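You operate a simulated robot arm through the tools that you are given. There is no shell and no other tool. Be economical: measure what you need, move in short steps, check, and stop when the job is done.

You run a simulated robot arm. Do the job below in one go: nothing can be reset, and whatever is moved stays where it is left.

TASK
Put the grey stone weight on top of the cream blotter.

Only the result counts: the job must be done as asked and must still hold three seconds after the hand-in. Knocking over, shifting, dropping, spilling or breaking anything else fails it.

THE ROBOT
A 7-joint arm with a two-finger parallel gripper, fixed in place. Base frame: the origin is at the foot of the arm, x ahead of it, y to its left, z up; the work surface is at about z = 0. Readings come in mm, degrees, newtons and seconds.
With the tool pointing down near the work surface it reaches from about 220 to 580 mm from the base axis. Its first joint turns from -66.0 to 66.0 degrees. Payload 2.5 kg.
The TCP is the grasp point between the finger pads, 23 mm short of the fingertips. In the tool frame z runs along the fingers and y along their closing line. Largest opening 94 mm; finger width 38, thickness 10; the body of the gripper, 54 by 96 mm, starts 39 mm behind the TCP.
Orientation is that of the tool frame in the base frame, as a unit quaternion [x, y, z, w]. With the fingers straight down and closing along the base's y, the tool's x points along the base's -x, its y along +y and its z along -z.

THE INTERFACE
- The arm moves only by the tool play_rows. Its argument "commands" is a list of rows, each a list of 5 numbers: the opening, from 0 (shut) to 1 (fully open), then the shift along the tool's x, y, z in m, then the turn about the tool's z in rad. In form: [[fingers, x, y, z, twist], ...]. A call has 1 to 10 rows; each row is the pose to reach, as a shift and turn from the pose commanded when the call began, along the tool's axes at that moment. A row lasts 0.2 s, in which the tool goes at most 50 mm and 8.6 degrees; a call with a longer step from one row to the next is refused whole, and so is a gripper value outside its range. A pose out of reach is approached as far as the arm can. The call stops where the force on the tool passes 40 N (or 10 N more than at its start, if that is more) or the arm is blocked; 0.2 s more then pass. The fingers move at their own pace (about 108 mm/s each) and stop on an object; they squeeze with about 32 N. The grip force told is the motor's: it shows also when the fingers shut on nothing. Time passes only in rows, and 0.2 s behind the last, so rows that repeat a pose let the fingers close. It gives the time, the measured TCP pose, the force on the tool (base axes), the opening and the grip force at its end, in the units of the frame above (readings bear some noise).
- Cameras (640 x 400 px; columns grow to the right, rows downward): "scene" is fixed at [111.3, -402.3, 551.4]; the picture's right is [0.92, -0.40, 0.00], its down [-0.23, -0.53, -0.82] and it looks along [0.33, 0.75, -0.57] (base axes); focal length 352 px, centre (320, 200). "wrist" rides on the gripper at [86, 16, -74] in the tool frame; the picture's right is [-0.18, 0.98, 0.00], its down [-0.58, -0.11, -0.81] and it looks along [-0.79, -0.15, 0.59] (tool axes); focal length 243 px, centre (320, 200). There is no depth. A picture from a camera that has moved, and an enlarged one, comes with that camera's place and axes in the base frame and with its lens. The place of the scene camera against the robot may be out by one fixed shift of up to 12 mm in any direction.
- get_image(camera): a new picture of that camera. No time passes.
- zoom(camera, box): a new picture of the part [left, top, right, bottom] of that camera's present view, enlarged. No time passes.
- sign_off(): hands the job in; it is judged then, once.

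Go step by step. Nothing tells you positions but the pictures and the camera data: compare them with the known pose of the tool, close in by small moves and look again before you grip or let go. The budget is 90 turns and 46 pictures, counting those below and the enlarged ones. Unless the task says otherwise, let go and move clear before handing in, and close with one line.

The tools are called after ">>>" by a JSON object that holds its "fn" and its "kwargs". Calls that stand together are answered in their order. play_rows: Moves the arm, as the interface text tells. Its arguments: {"type":"object","properties":{"commands":{"type":"array","items":{"type":"array","items":{"type":"number"}}}},"required":["commands"]} The other tools are called the same way: get_image (camera) takes a picture; zoom (camera, box) takes an enlarged picture of a part of a camera's view; sign_off () hands the job in.

At the start:

```text
time_s: 0.0
eef_pos: [370.9, 73.0, 244.5]
tcp_rot: [0.0, 1.0, 0.0, 0.0]
wrist_force: [-0.7, 0.1, 0.1]
grip_width: 93.9
grasp_force: 0.1
```

scene: 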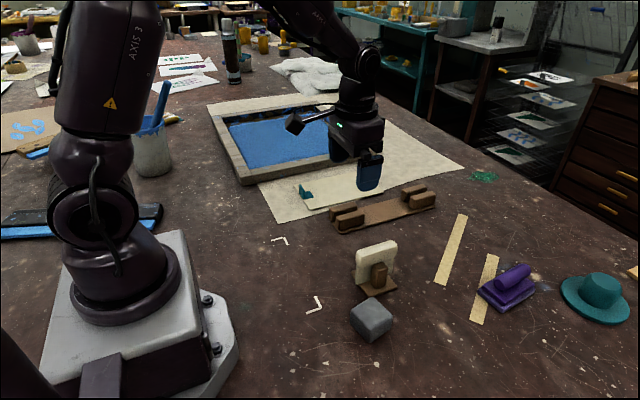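
wrist: 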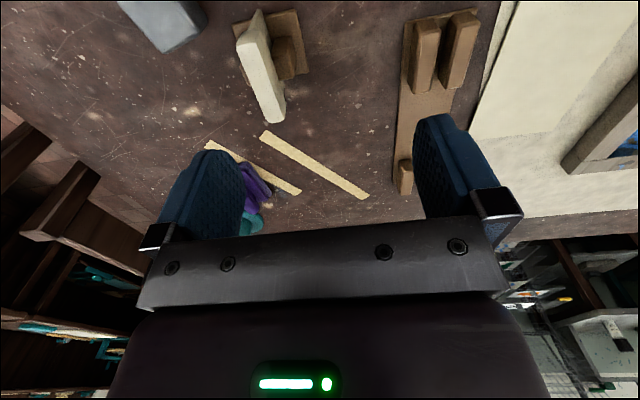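

I see a grey stone block near the front, a cream upright thing on a brown foot beside it, and a purple object further right. I'll zoom in to understand them.

>>> {"fn": "zoom", "kwargs": {"camera": "scene", "box": [320, 220, 440, 350]}}

>>> {"fn": "zoom", "kwargs": {"camera": "scene", "box": [420, 200, 640, 340]}}

>>> {"fn": "zoom", "kwargs": {"camera": "wrist", "box": [100, 0, 340, 150]}}

```text
3.08 times, centred on (380, 285) of scene
camera zoom: at [111.3, -402.3, 551.4], right [0.92, -0.4, 0.0], down [-0.23, -0.53, -0.82], along [0.33, 0.75, -0.57], focal length 1084 px, centre (135, -62)
```

zoom: 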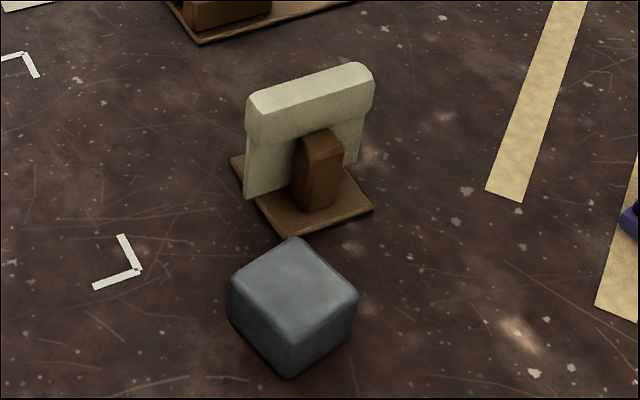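

```text
2.86 times, centred on (530, 270) of scene
camera zoom: at [111.3, -402.3, 551.4], right [0.92, -0.4, 0.0], down [-0.23, -0.53, -0.82], along [0.33, 0.75, -0.57], focal length 1007 px, centre (-280, 0)
```

zoom: 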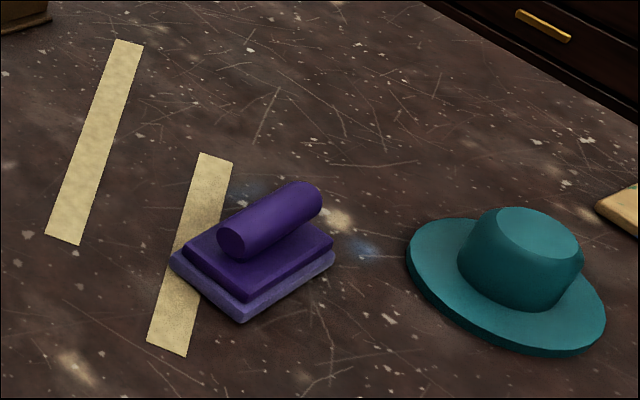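

```text
2.67 times, centred on (220, 75) of wrist
camera zoom: at [284.5, 87.9, 319.3], right [0.18, 0.98, 0.0], down [0.58, -0.11, 0.81], along [0.79, -0.15, -0.59], focal length 647 px, centre (587, 533)
```

zoom: 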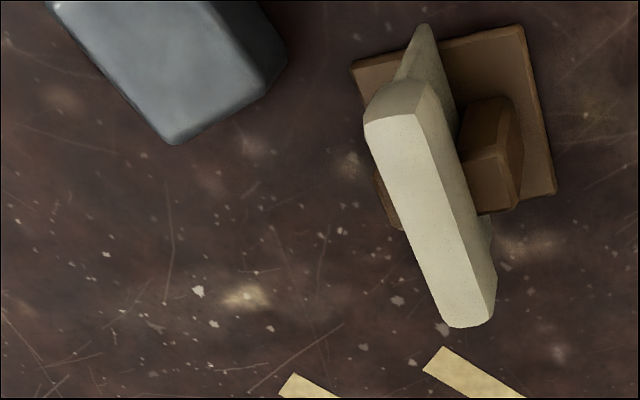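

The cream T-shaped piece stands in a brown holder. There is also a large cream sheet under the blue frame, so I'll look at that before deciding which one is the blotter.

>>> {"fn": "zoom", "kwargs": {"camera": "scene", "box": [200, 80, 480, 240]}}

>>> {"fn": "zoom", "kwargs": {"camera": "scene", "box": [0, 0, 330, 240]}}

>>> {"fn": "zoom", "kwargs": {"camera": "scene", "box": [345, 230, 405, 300]}}

```text
2.29 times, centred on (340, 160) of scene
camera zoom: at [111.3, -402.3, 551.4], right [0.92, -0.4, 0.0], down [-0.23, -0.53, -0.82], along [0.33, 0.75, -0.57], focal length 806 px, centre (274, 291)
```

zoom: 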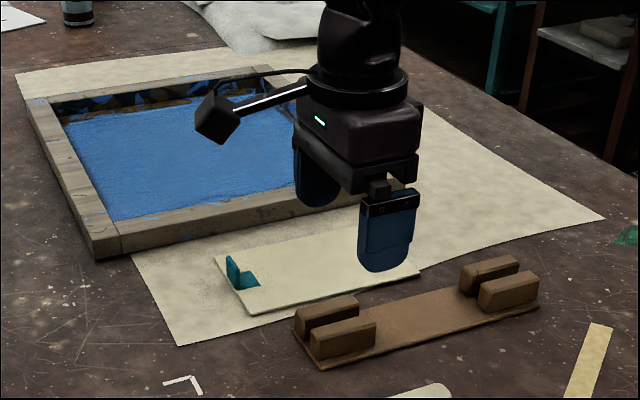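

```text
1.67 times, centred on (165, 120) of scene
camera zoom: at [111.3, -402.3, 551.4], right [0.92, -0.4, 0.0], down [-0.23, -0.53, -0.82], along [0.33, 0.75, -0.57], focal length 587 px, centre (578, 333)
```

zoom: 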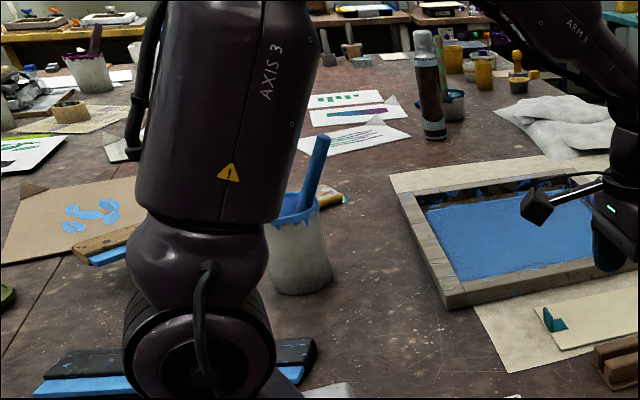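

```text
5.71 times, centred on (375, 265) of scene
camera zoom: at [111.3, -402.3, 551.4], right [0.92, -0.4, 0.0], down [-0.23, -0.53, -0.82], along [0.33, 0.75, -0.57], focal length 2014 px, centre (6, -171)
```

zoom: 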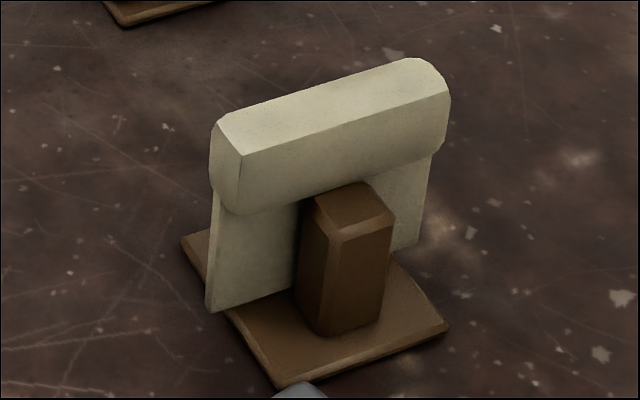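

The T-shaped cream piece looks like a scraper in a stand. The blotter is more likely one of the cream sheets near the frame. The stone is at about (353,-79), turned about 15°, so I'll move the arm towards it, which also clears the view of the sheets.

>>> {"fn": "play_rows", "kwargs": {"commands": [[1, 0.022, -0.038, 0, 0], [1, 0.045, -0.076, 0, 0], [1, 0.068, -0.115, 0, 0], [1, 0.09, -0.153, 0, 0], [1, 0.09, -0.153, 0, 0]]}}

>>> {"fn": "get_image", "kwargs": {"camera": "wrist"}}

>>> {"fn": "zoom", "kwargs": {"camera": "scene", "box": [200, 80, 480, 240]}}

```text
time_s: 1.2
eef_pos: [281.5, -79.6, 245.3]
tcp_rot: [0.0, 1.0, -0.001, 0.0]
wrist_force: [-0.2, 0.0, -0.6]
grip_width: 94.4
grasp_force: 0.0
```

```text
37 pictures are left
camera wrist: at [194.1, -63.9, 320.4], right [0.18, 0.98, 0.0], down [0.58, -0.11, 0.81], along [0.79, -0.15, -0.59], focal length 243 px, centre (320, 200)
```

wrist: 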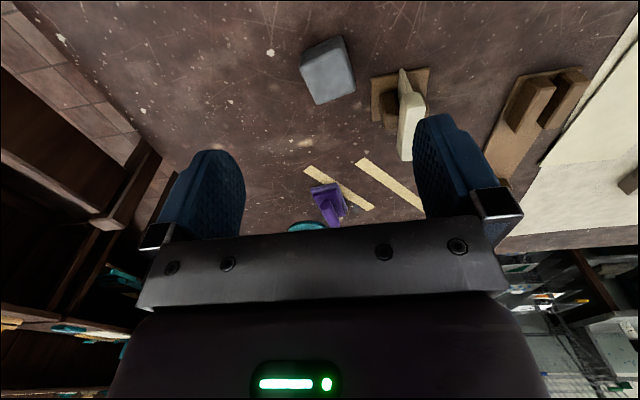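

```text
2.29 times, centred on (340, 160) of scene
camera zoom: at [111.3, -402.4, 551.4], right [0.92, -0.4, 0.0], down [-0.23, -0.53, -0.82], along [0.33, 0.75, -0.57], focal length 806 px, centre (274, 291)
```

zoom: 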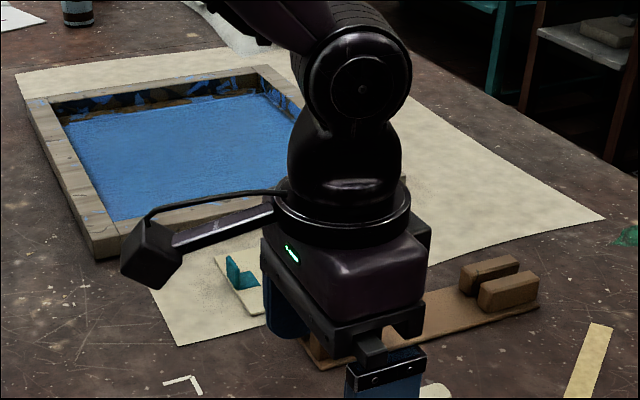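

The stone is in the wrist view. I'll zoom in on it for a second position estimate.

>>> {"fn": "zoom", "kwargs": {"camera": "wrist", "box": [280, 20, 440, 120]}}

```text
4.00 times, centred on (360, 70) of wrist
camera zoom: at [194.1, -63.9, 320.4], right [0.18, 0.98, 0.0], down [0.58, -0.11, 0.81], along [0.79, -0.15, -0.59], focal length 970 px, centre (160, 720)
```

zoom: 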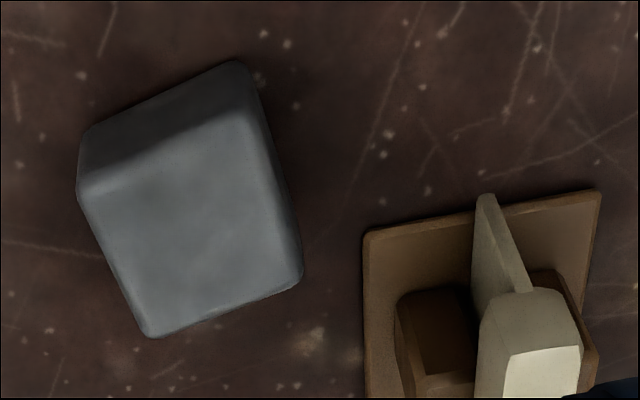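

The wrist view puts the stone's centre near (339,-81), about 50×50×37 mm and turned about 12° counter-clockwise. I'll go above it with the gripper turned to match and check again.

>>> {"fn": "play_rows", "kwargs": {"commands": [[1, -0.019, 0, 0.03, -0.07], [1, -0.038, -0.001, 0.06, -0.14], [1, -0.0575, -0.0015, 0.1, -0.21], [1, -0.0575, -0.0015, 0.14, -0.21], [1, -0.0575, -0.0015, 0.14, -0.21]]}}

>>> {"fn": "get_image", "kwargs": {"camera": "scene"}}

>>> {"fn": "get_image", "kwargs": {"camera": "wrist"}}

```text
time_s: 2.4
eef_pos: [338.8, -81.4, 102.8]
tcp_rot: [-0.104, 0.995, -0.001, 0.001]
wrist_force: [0.2, 1.4, 0.1]
grip_width: 94.2
grasp_force: 0.0
```

```text
34 pictures are left
```

scene: 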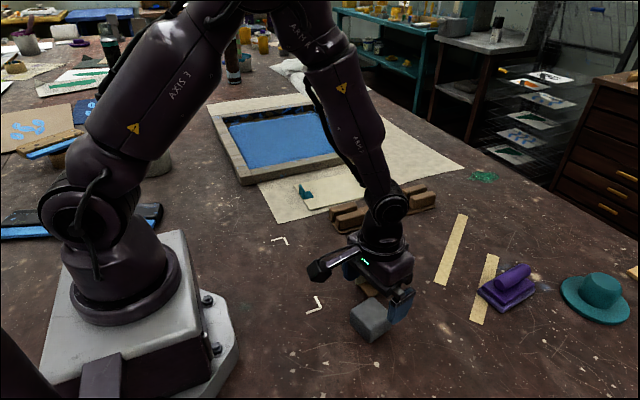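

```text
33 pictures are left
camera wrist: at [250.1, -84.8, 177.3], right [-0.03, 1.0, 0.0], down [0.59, 0.02, 0.81], along [0.81, 0.02, -0.59], focal length 243 px, centre (320, 200)
```

wrist: 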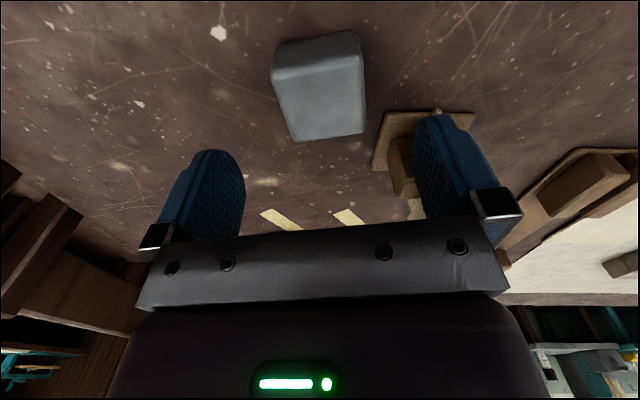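

The stone's refined centre is about (342,-80.5) and its angle about 13°. I'll correct slightly, go down to z≈28 with the fingers around it, and check before gripping.

>>> {"fn": "play_rows", "kwargs": {"commands": [[0.92, -0.003, 0.0005, 0.02, -0.02], [0.92, -0.003, 0.0005, 0.045, -0.02], [0.92, -0.003, 0.0005, 0.065, -0.02], [0.92, -0.003, 0.0005, 0.075, -0.02], [0.92, -0.003, 0.0005, 0.075, -0.02]]}}

>>> {"fn": "zoom", "kwargs": {"camera": "scene", "box": [290, 220, 450, 350]}}

>>> {"fn": "get_image", "kwargs": {"camera": "wrist"}}

```text
time_s: 3.6
eef_pos: [340.6, -82.4, 28.2]
tcp_rot: [-0.115, 0.993, -0.001, 0.0]
wrist_force: [0.3, -0.1, -0.2]
grip_width: 86.3
grasp_force: 0.1
```

```text
3.08 times, centred on (370, 285) of scene
camera zoom: at [111.3, -402.3, 551.4], right [0.92, -0.4, 0.0], down [-0.23, -0.53, -0.82], along [0.33, 0.75, -0.57], focal length 1084 px, centre (166, -62)
```

zoom: 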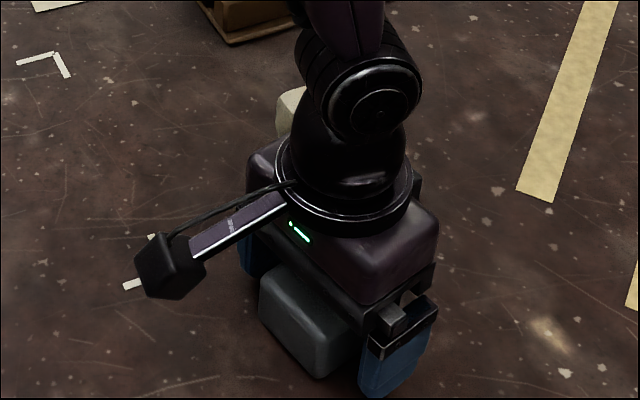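

```text
31 pictures are left
camera wrist: at [252.6, -86.5, 102.5], right [-0.04, 1.0, 0.0], down [0.59, 0.03, 0.81], along [0.81, 0.04, -0.59], focal length 243 px, centre (320, 200)
```

wrist: 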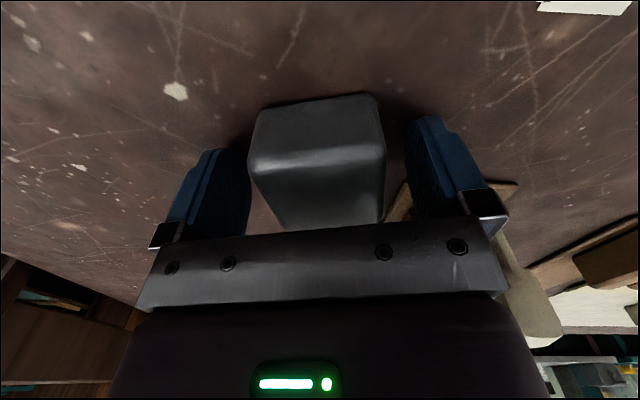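

The stone sits squarely between the fingers. I'll grip it and lift.

>>> {"fn": "play_rows", "kwargs": {"commands": [[0.3, 0, 0, 0, 0], [0.3, 0, 0, 0, 0], [0.3, 0, 0, 0, 0]]}}

>>> {"fn": "play_rows", "kwargs": {"commands": [[0.3, 0, 0, -0.01, 0], [0.3, 0, 0, -0.03, 0], [0.3, 0, 0, -0.06, 0], [0.3, 0, 0, -0.1, 0], [0.3, 0, 0, -0.14, 0], [0.3, 0, 0, -0.17, 0]]}}

>>> {"fn": "get_image", "kwargs": {"camera": "wrist"}}

```text
time_s: 4.4
eef_pos: [341.3, -81.2, 27.9]
tcp_rot: [-0.114, 0.993, 0.0, -0.001]
wrist_force: [-0.8, 2.7, 2.9]
grip_width: 54.9
grasp_force: 32.2
```

```text
time_s: 5.8
eef_pos: [344.0, -82.0, 200.1]
tcp_rot: [-0.115, 0.993, 0.0, 0.0]
wrist_force: [0.9, 0.5, -3.1]
grip_width: 54.7
grasp_force: 32.2
```

```text
30 pictures are left
camera wrist: at [254.5, -86.8, 274.9], right [-0.04, 1.0, 0.0], down [0.59, 0.03, 0.81], along [0.81, 0.04, -0.59], focal length 243 px, centre (320, 200)
```

wrist: 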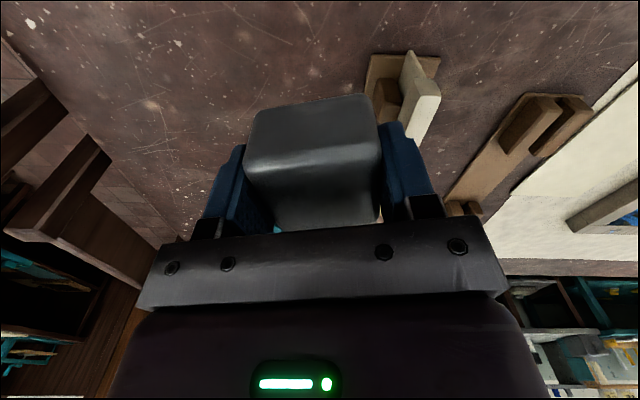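

The stone is held securely and lifted. Next I'll carry it high over towards the cream sheets and look at them closely.

>>> {"fn": "play_rows", "kwargs": {"commands": [[0.3, -0.0013, 0.035, -0.01, -0.06], [0.3, -0.0027, 0.075, -0.02, -0.12], [0.3, -0.004, 0.115, -0.03, -0.18], [0.3, -0.0055, 0.155, -0.04, -0.24], [0.3, -0.007, 0.195, -0.05, -0.3], [0.3, -0.008, 0.235, -0.05, -0.37], [0.3, -0.0094, 0.277, -0.05, -0.44], [0.3, -0.0094, 0.277, -0.05, -0.44]]}}

>>> {"fn": "get_image", "kwargs": {"camera": "wrist"}}

>>> {"fn": "get_image", "kwargs": {"camera": "scene"}}

```text
time_s: 7.6
eef_pos: [286.0, 190.1, 250.2]
tcp_rot: [-0.329, 0.944, 0.0, 0.0]
wrist_force: [0.4, -0.2, -2.4]
grip_width: 54.6
grasp_force: 32.1
```

```text
29 pictures are left
camera wrist: at [208.1, 149.6, 324.0], right [-0.47, 0.88, 0.0], down [0.52, 0.28, 0.81], along [0.71, 0.38, -0.59], focal length 243 px, centre (320, 200)
```

wrist: 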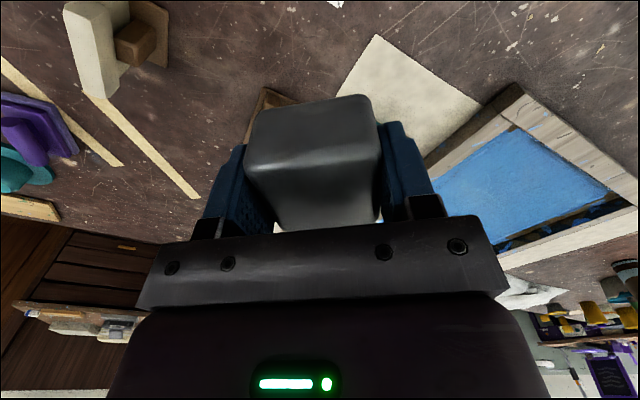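

```text
28 pictures are left
```

scene: 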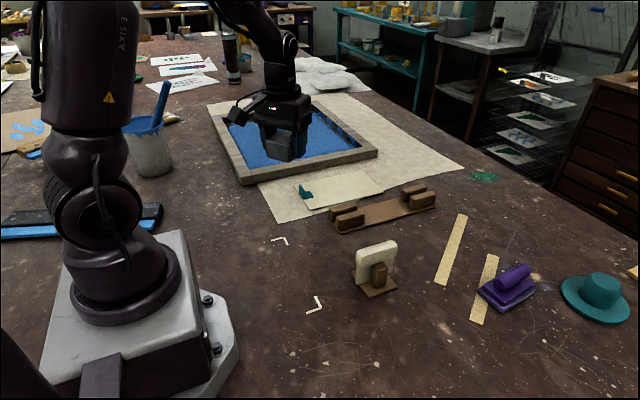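

The view of the sheets and the board is now clear. I'll zoom in on the board.

>>> {"fn": "zoom", "kwargs": {"camera": "scene", "box": [240, 155, 400, 235]}}

>>> {"fn": "zoom", "kwargs": {"camera": "wrist", "box": [240, 20, 520, 160]}}

```text
4.00 times, centred on (320, 195) of scene
camera zoom: at [111.3, -402.3, 551.4], right [0.92, -0.4, 0.0], down [-0.23, -0.53, -0.82], along [0.33, 0.75, -0.57], focal length 1410 px, centre (320, 220)
```

zoom: 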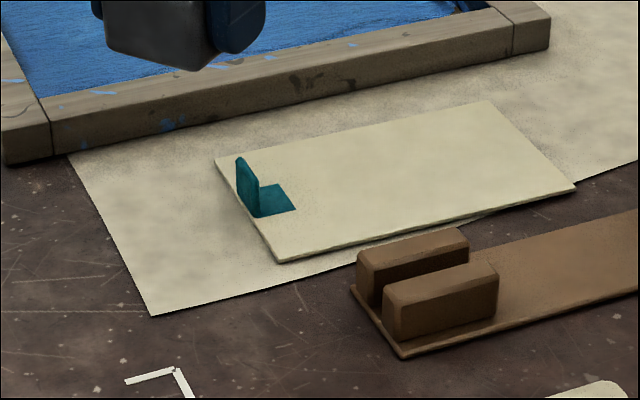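

```text
2.29 times, centred on (380, 90) of wrist
camera zoom: at [208.1, 149.6, 324.0], right [-0.47, 0.88, 0.0], down [0.52, 0.28, 0.81], along [0.71, 0.38, -0.59], focal length 555 px, centre (183, 451)
```

zoom: 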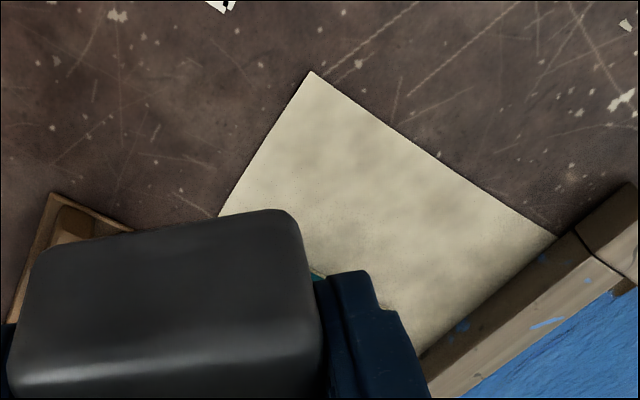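

The smaller thick cream board, with a teal L-shaped stop near its left end, looks like the blotter. The large thin sheet only backs the frame. I estimate the board at x 375–600, y 282–418, and the rack ends at y≈240. I'll square the gripper and look at the board with the wrist camera.

>>> {"fn": "play_rows", "kwargs": {"commands": [[0.3, -0.029, 0.006, 0, 0.11], [0.3, -0.058, 0.012, 0, 0.22], [0.3, -0.087, 0.018, 0, 0.33], [0.3, -0.116, 0.024, 0, 0.44], [0.3, -0.145, 0.03, 0, 0.55], [0.3, -0.173, 0.035, 0, 0.67], [0.3, -0.173, 0.035, 0, 0.67]]}}

>>> {"fn": "get_image", "kwargs": {"camera": "wrist"}}

>>> {"fn": "zoom", "kwargs": {"camera": "wrist", "box": [120, 0, 440, 200]}}

```text
time_s: 9.2
eef_pos: [401.9, 327.8, 250.2]
tcp_rot: [0.0, 1.0, 0.0, 0.001]
wrist_force: [-0.4, -0.5, -3.4]
grip_width: 54.8
grasp_force: 32.1
```

```text
25 pictures are left
camera wrist: at [314.7, 342.5, 324.4], right [0.19, 0.98, 0.0], down [0.58, -0.11, 0.81], along [0.79, -0.15, -0.59], focal length 243 px, centre (320, 200)
```

wrist: 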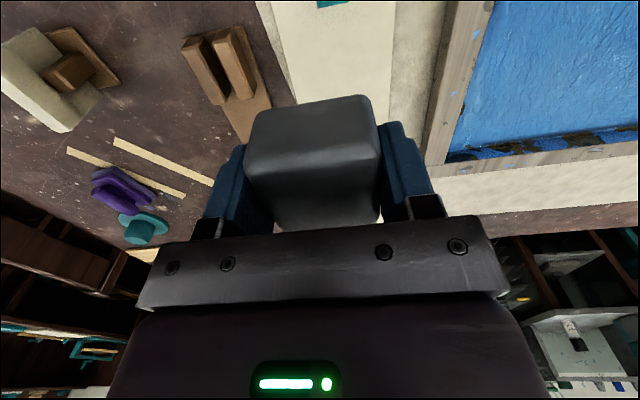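

```text
2.00 times, centred on (280, 100) of wrist
camera zoom: at [314.7, 342.5, 324.4], right [0.19, 0.98, 0.0], down [0.58, -0.11, 0.81], along [0.79, -0.15, -0.59], focal length 485 px, centre (400, 400)
```

zoom: 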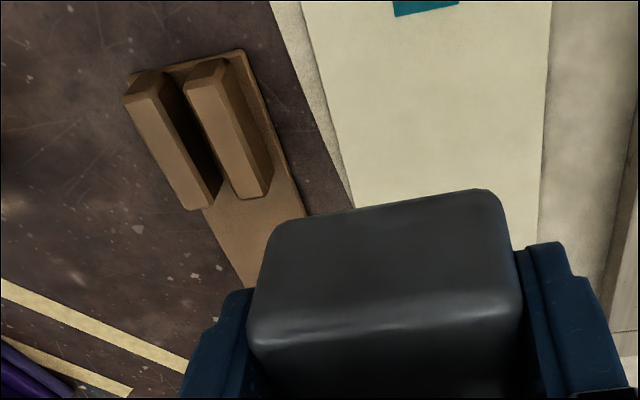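

The board spans y 278–405, and the teal stop ends at about x=400. I'll aim for (452,330), which is clear of everything, and go down to just above it.

>>> {"fn": "play_rows", "kwargs": {"commands": [[0.3, -0.025, 0.001, 0, 0], [0.3, -0.05, 0.002, 0.02, 0], [0.3, -0.05, 0.002, 0.06, 0], [0.3, -0.05, 0.002, 0.1, 0], [0.3, -0.05, 0.002, 0.14, 0], [0.3, -0.05, 0.002, 0.17, 0], [0.3, -0.05, 0.002, 0.195, 0], [0.3, -0.05, 0.002, 0.195, 0]]}}

>>> {"fn": "zoom", "kwargs": {"camera": "scene", "box": [240, 115, 440, 235]}}

>>> {"fn": "get_image", "kwargs": {"camera": "wrist"}}

```text
time_s: 11.0
eef_pos: [450.8, 327.4, 54.7]
tcp_rot: [0.0, 1.0, 0.0, 0.0]
wrist_force: [-1.3, -0.8, -3.6]
grip_width: 54.6
grasp_force: 31.8
```

```text
3.20 times, centred on (340, 175) of scene
camera zoom: at [111.3, -402.3, 551.4], right [0.92, -0.4, 0.0], down [-0.23, -0.53, -0.82], along [0.33, 0.75, -0.57], focal length 1128 px, centre (256, 280)
```

zoom: 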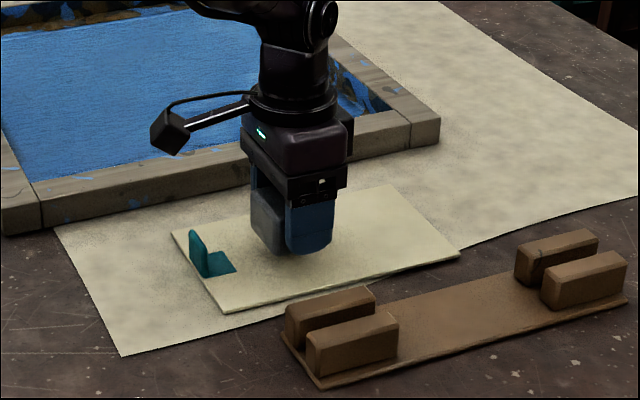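

```text
22 pictures are left
camera wrist: at [364.5, 342.8, 129.3], right [0.18, 0.98, 0.0], down [0.58, -0.11, 0.81], along [0.79, -0.15, -0.59], focal length 243 px, centre (320, 200)
```

wrist: 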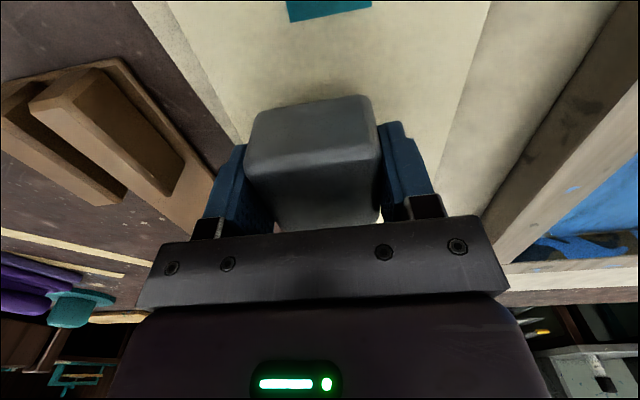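

The stone is over the board with clear margins all round. I'll lower it in small steps until it touches.

>>> {"fn": "play_rows", "kwargs": {"commands": [[0.3, 0, 0, 0.006, 0], [0.3, 0, 0, 0.012, 0], [0.3, 0, 0, 0.016, 0], [0.3, 0, 0, 0.018, 0], [0.3, 0, 0, 0.018, 0]]}}

```text
time_s: 12.2
eef_pos: [450.7, 327.3, 36.7]
tcp_rot: [0.0, 1.0, 0.0, 0.0]
wrist_force: [-0.2, 0.1, -3.0]
grip_width: 55.1
grasp_force: 32.2
```

>>> {"fn": "play_rows", "kwargs": {"commands": [[0.3, 0, 0, 0.001, 0], [0.3, 0, 0, 0.002, 0], [0.3, 0, 0, 0.002, 0]]}}

>>> {"fn": "zoom", "kwargs": {"camera": "scene", "box": [290, 155, 390, 215]}}

```text
time_s: 13.0
eef_pos: [451.8, 329.0, 35.8]
tcp_rot: [0.0, 1.0, 0.0, 0.001]
wrist_force: [-0.9, 0.6, 0.3]
grip_width: 54.6
grasp_force: 32.2
```

```text
6.40 times, centred on (340, 185) of scene
camera zoom: at [111.3, -402.3, 551.4], right [0.92, -0.4, 0.0], down [-0.23, -0.53, -0.82], along [0.33, 0.75, -0.57], focal length 2256 px, centre (192, 296)
```

zoom: 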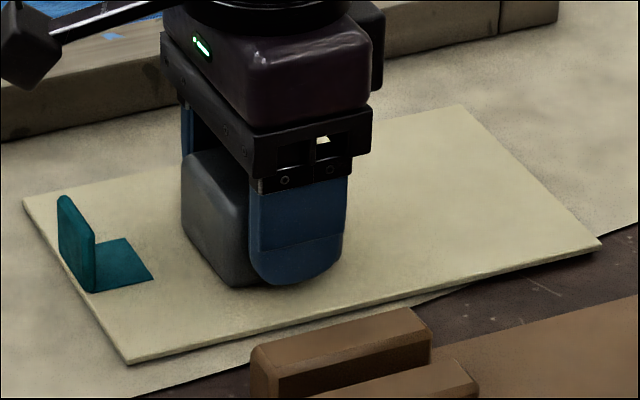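

The weight reading has gone from about −3 N to 0, so the stone is resting on the board. I'll open partway and rise straight up.

>>> {"fn": "play_rows", "kwargs": {"commands": [[0.62, 0, 0, 0, 0], [0.8, 0, 0, 0, 0], [0.8, 0, 0, 0, 0], [0.8, 0, 0, -0.01, 0], [0.8, 0, 0, -0.04, 0], [0.8, 0, 0, -0.08, 0], [0.8, 0, 0, -0.12, 0], [0.8, 0, 0, -0.16, 0], [0.8, 0.04, 0, -0.18, 0], [0.8, 0.08, 0, -0.18, 0]]}}

>>> {"fn": "zoom", "kwargs": {"camera": "scene", "box": [240, 115, 440, 235]}}

>>> {"fn": "get_image", "kwargs": {"camera": "wrist"}}

```text
time_s: 15.2
eef_pos: [371.7, 330.0, 215.1]
tcp_rot: [0.0, 1.0, 0.0, -0.001]
wrist_force: [-0.3, -0.4, 0.5]
grip_width: 75.3
grasp_force: 0.1
```

```text
3.20 times, centred on (340, 175) of scene
camera zoom: at [111.3, -402.3, 551.4], right [0.92, -0.4, 0.0], down [-0.23, -0.53, -0.82], along [0.33, 0.75, -0.57], focal length 1128 px, centre (256, 280)
```

zoom: 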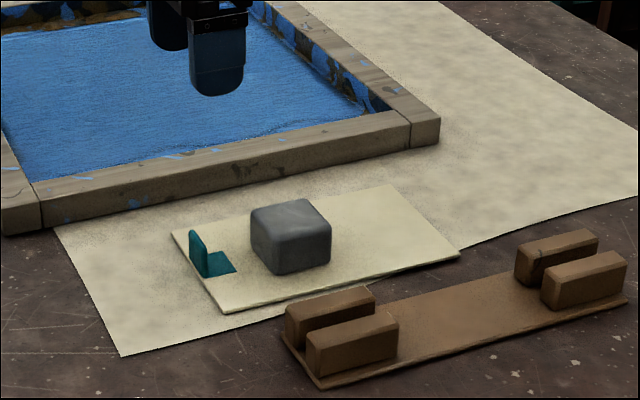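

```text
19 pictures are left
camera wrist: at [285.2, 345.8, 289.8], right [0.18, 0.98, 0.0], down [0.58, -0.11, 0.81], along [0.79, -0.15, -0.59], focal length 243 px, centre (320, 200)
```

wrist: 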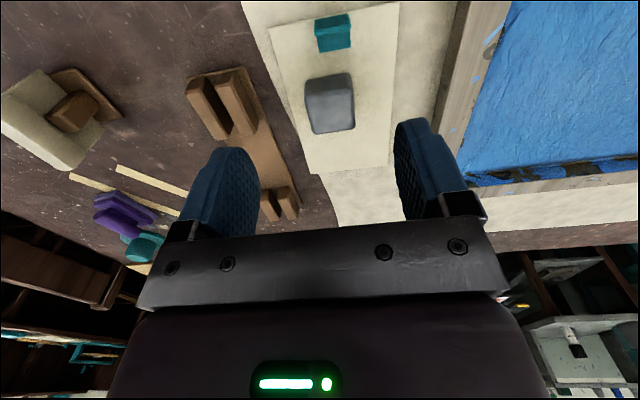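

The stone rests flat on the cream board, nothing else has moved, and the arm is clear. I'm handing in now.

>>> {"fn": "sign_off", "kwargs": {}}

```text
The job is handed in.
```

The grey stone weight is resting flat on the small cream board with the teal stop. I took that board to be the blotter, rather than the large sheet under the frame or the upright cream piece in its stand. Nothing else was moved, and the arm was clear before I handed in.
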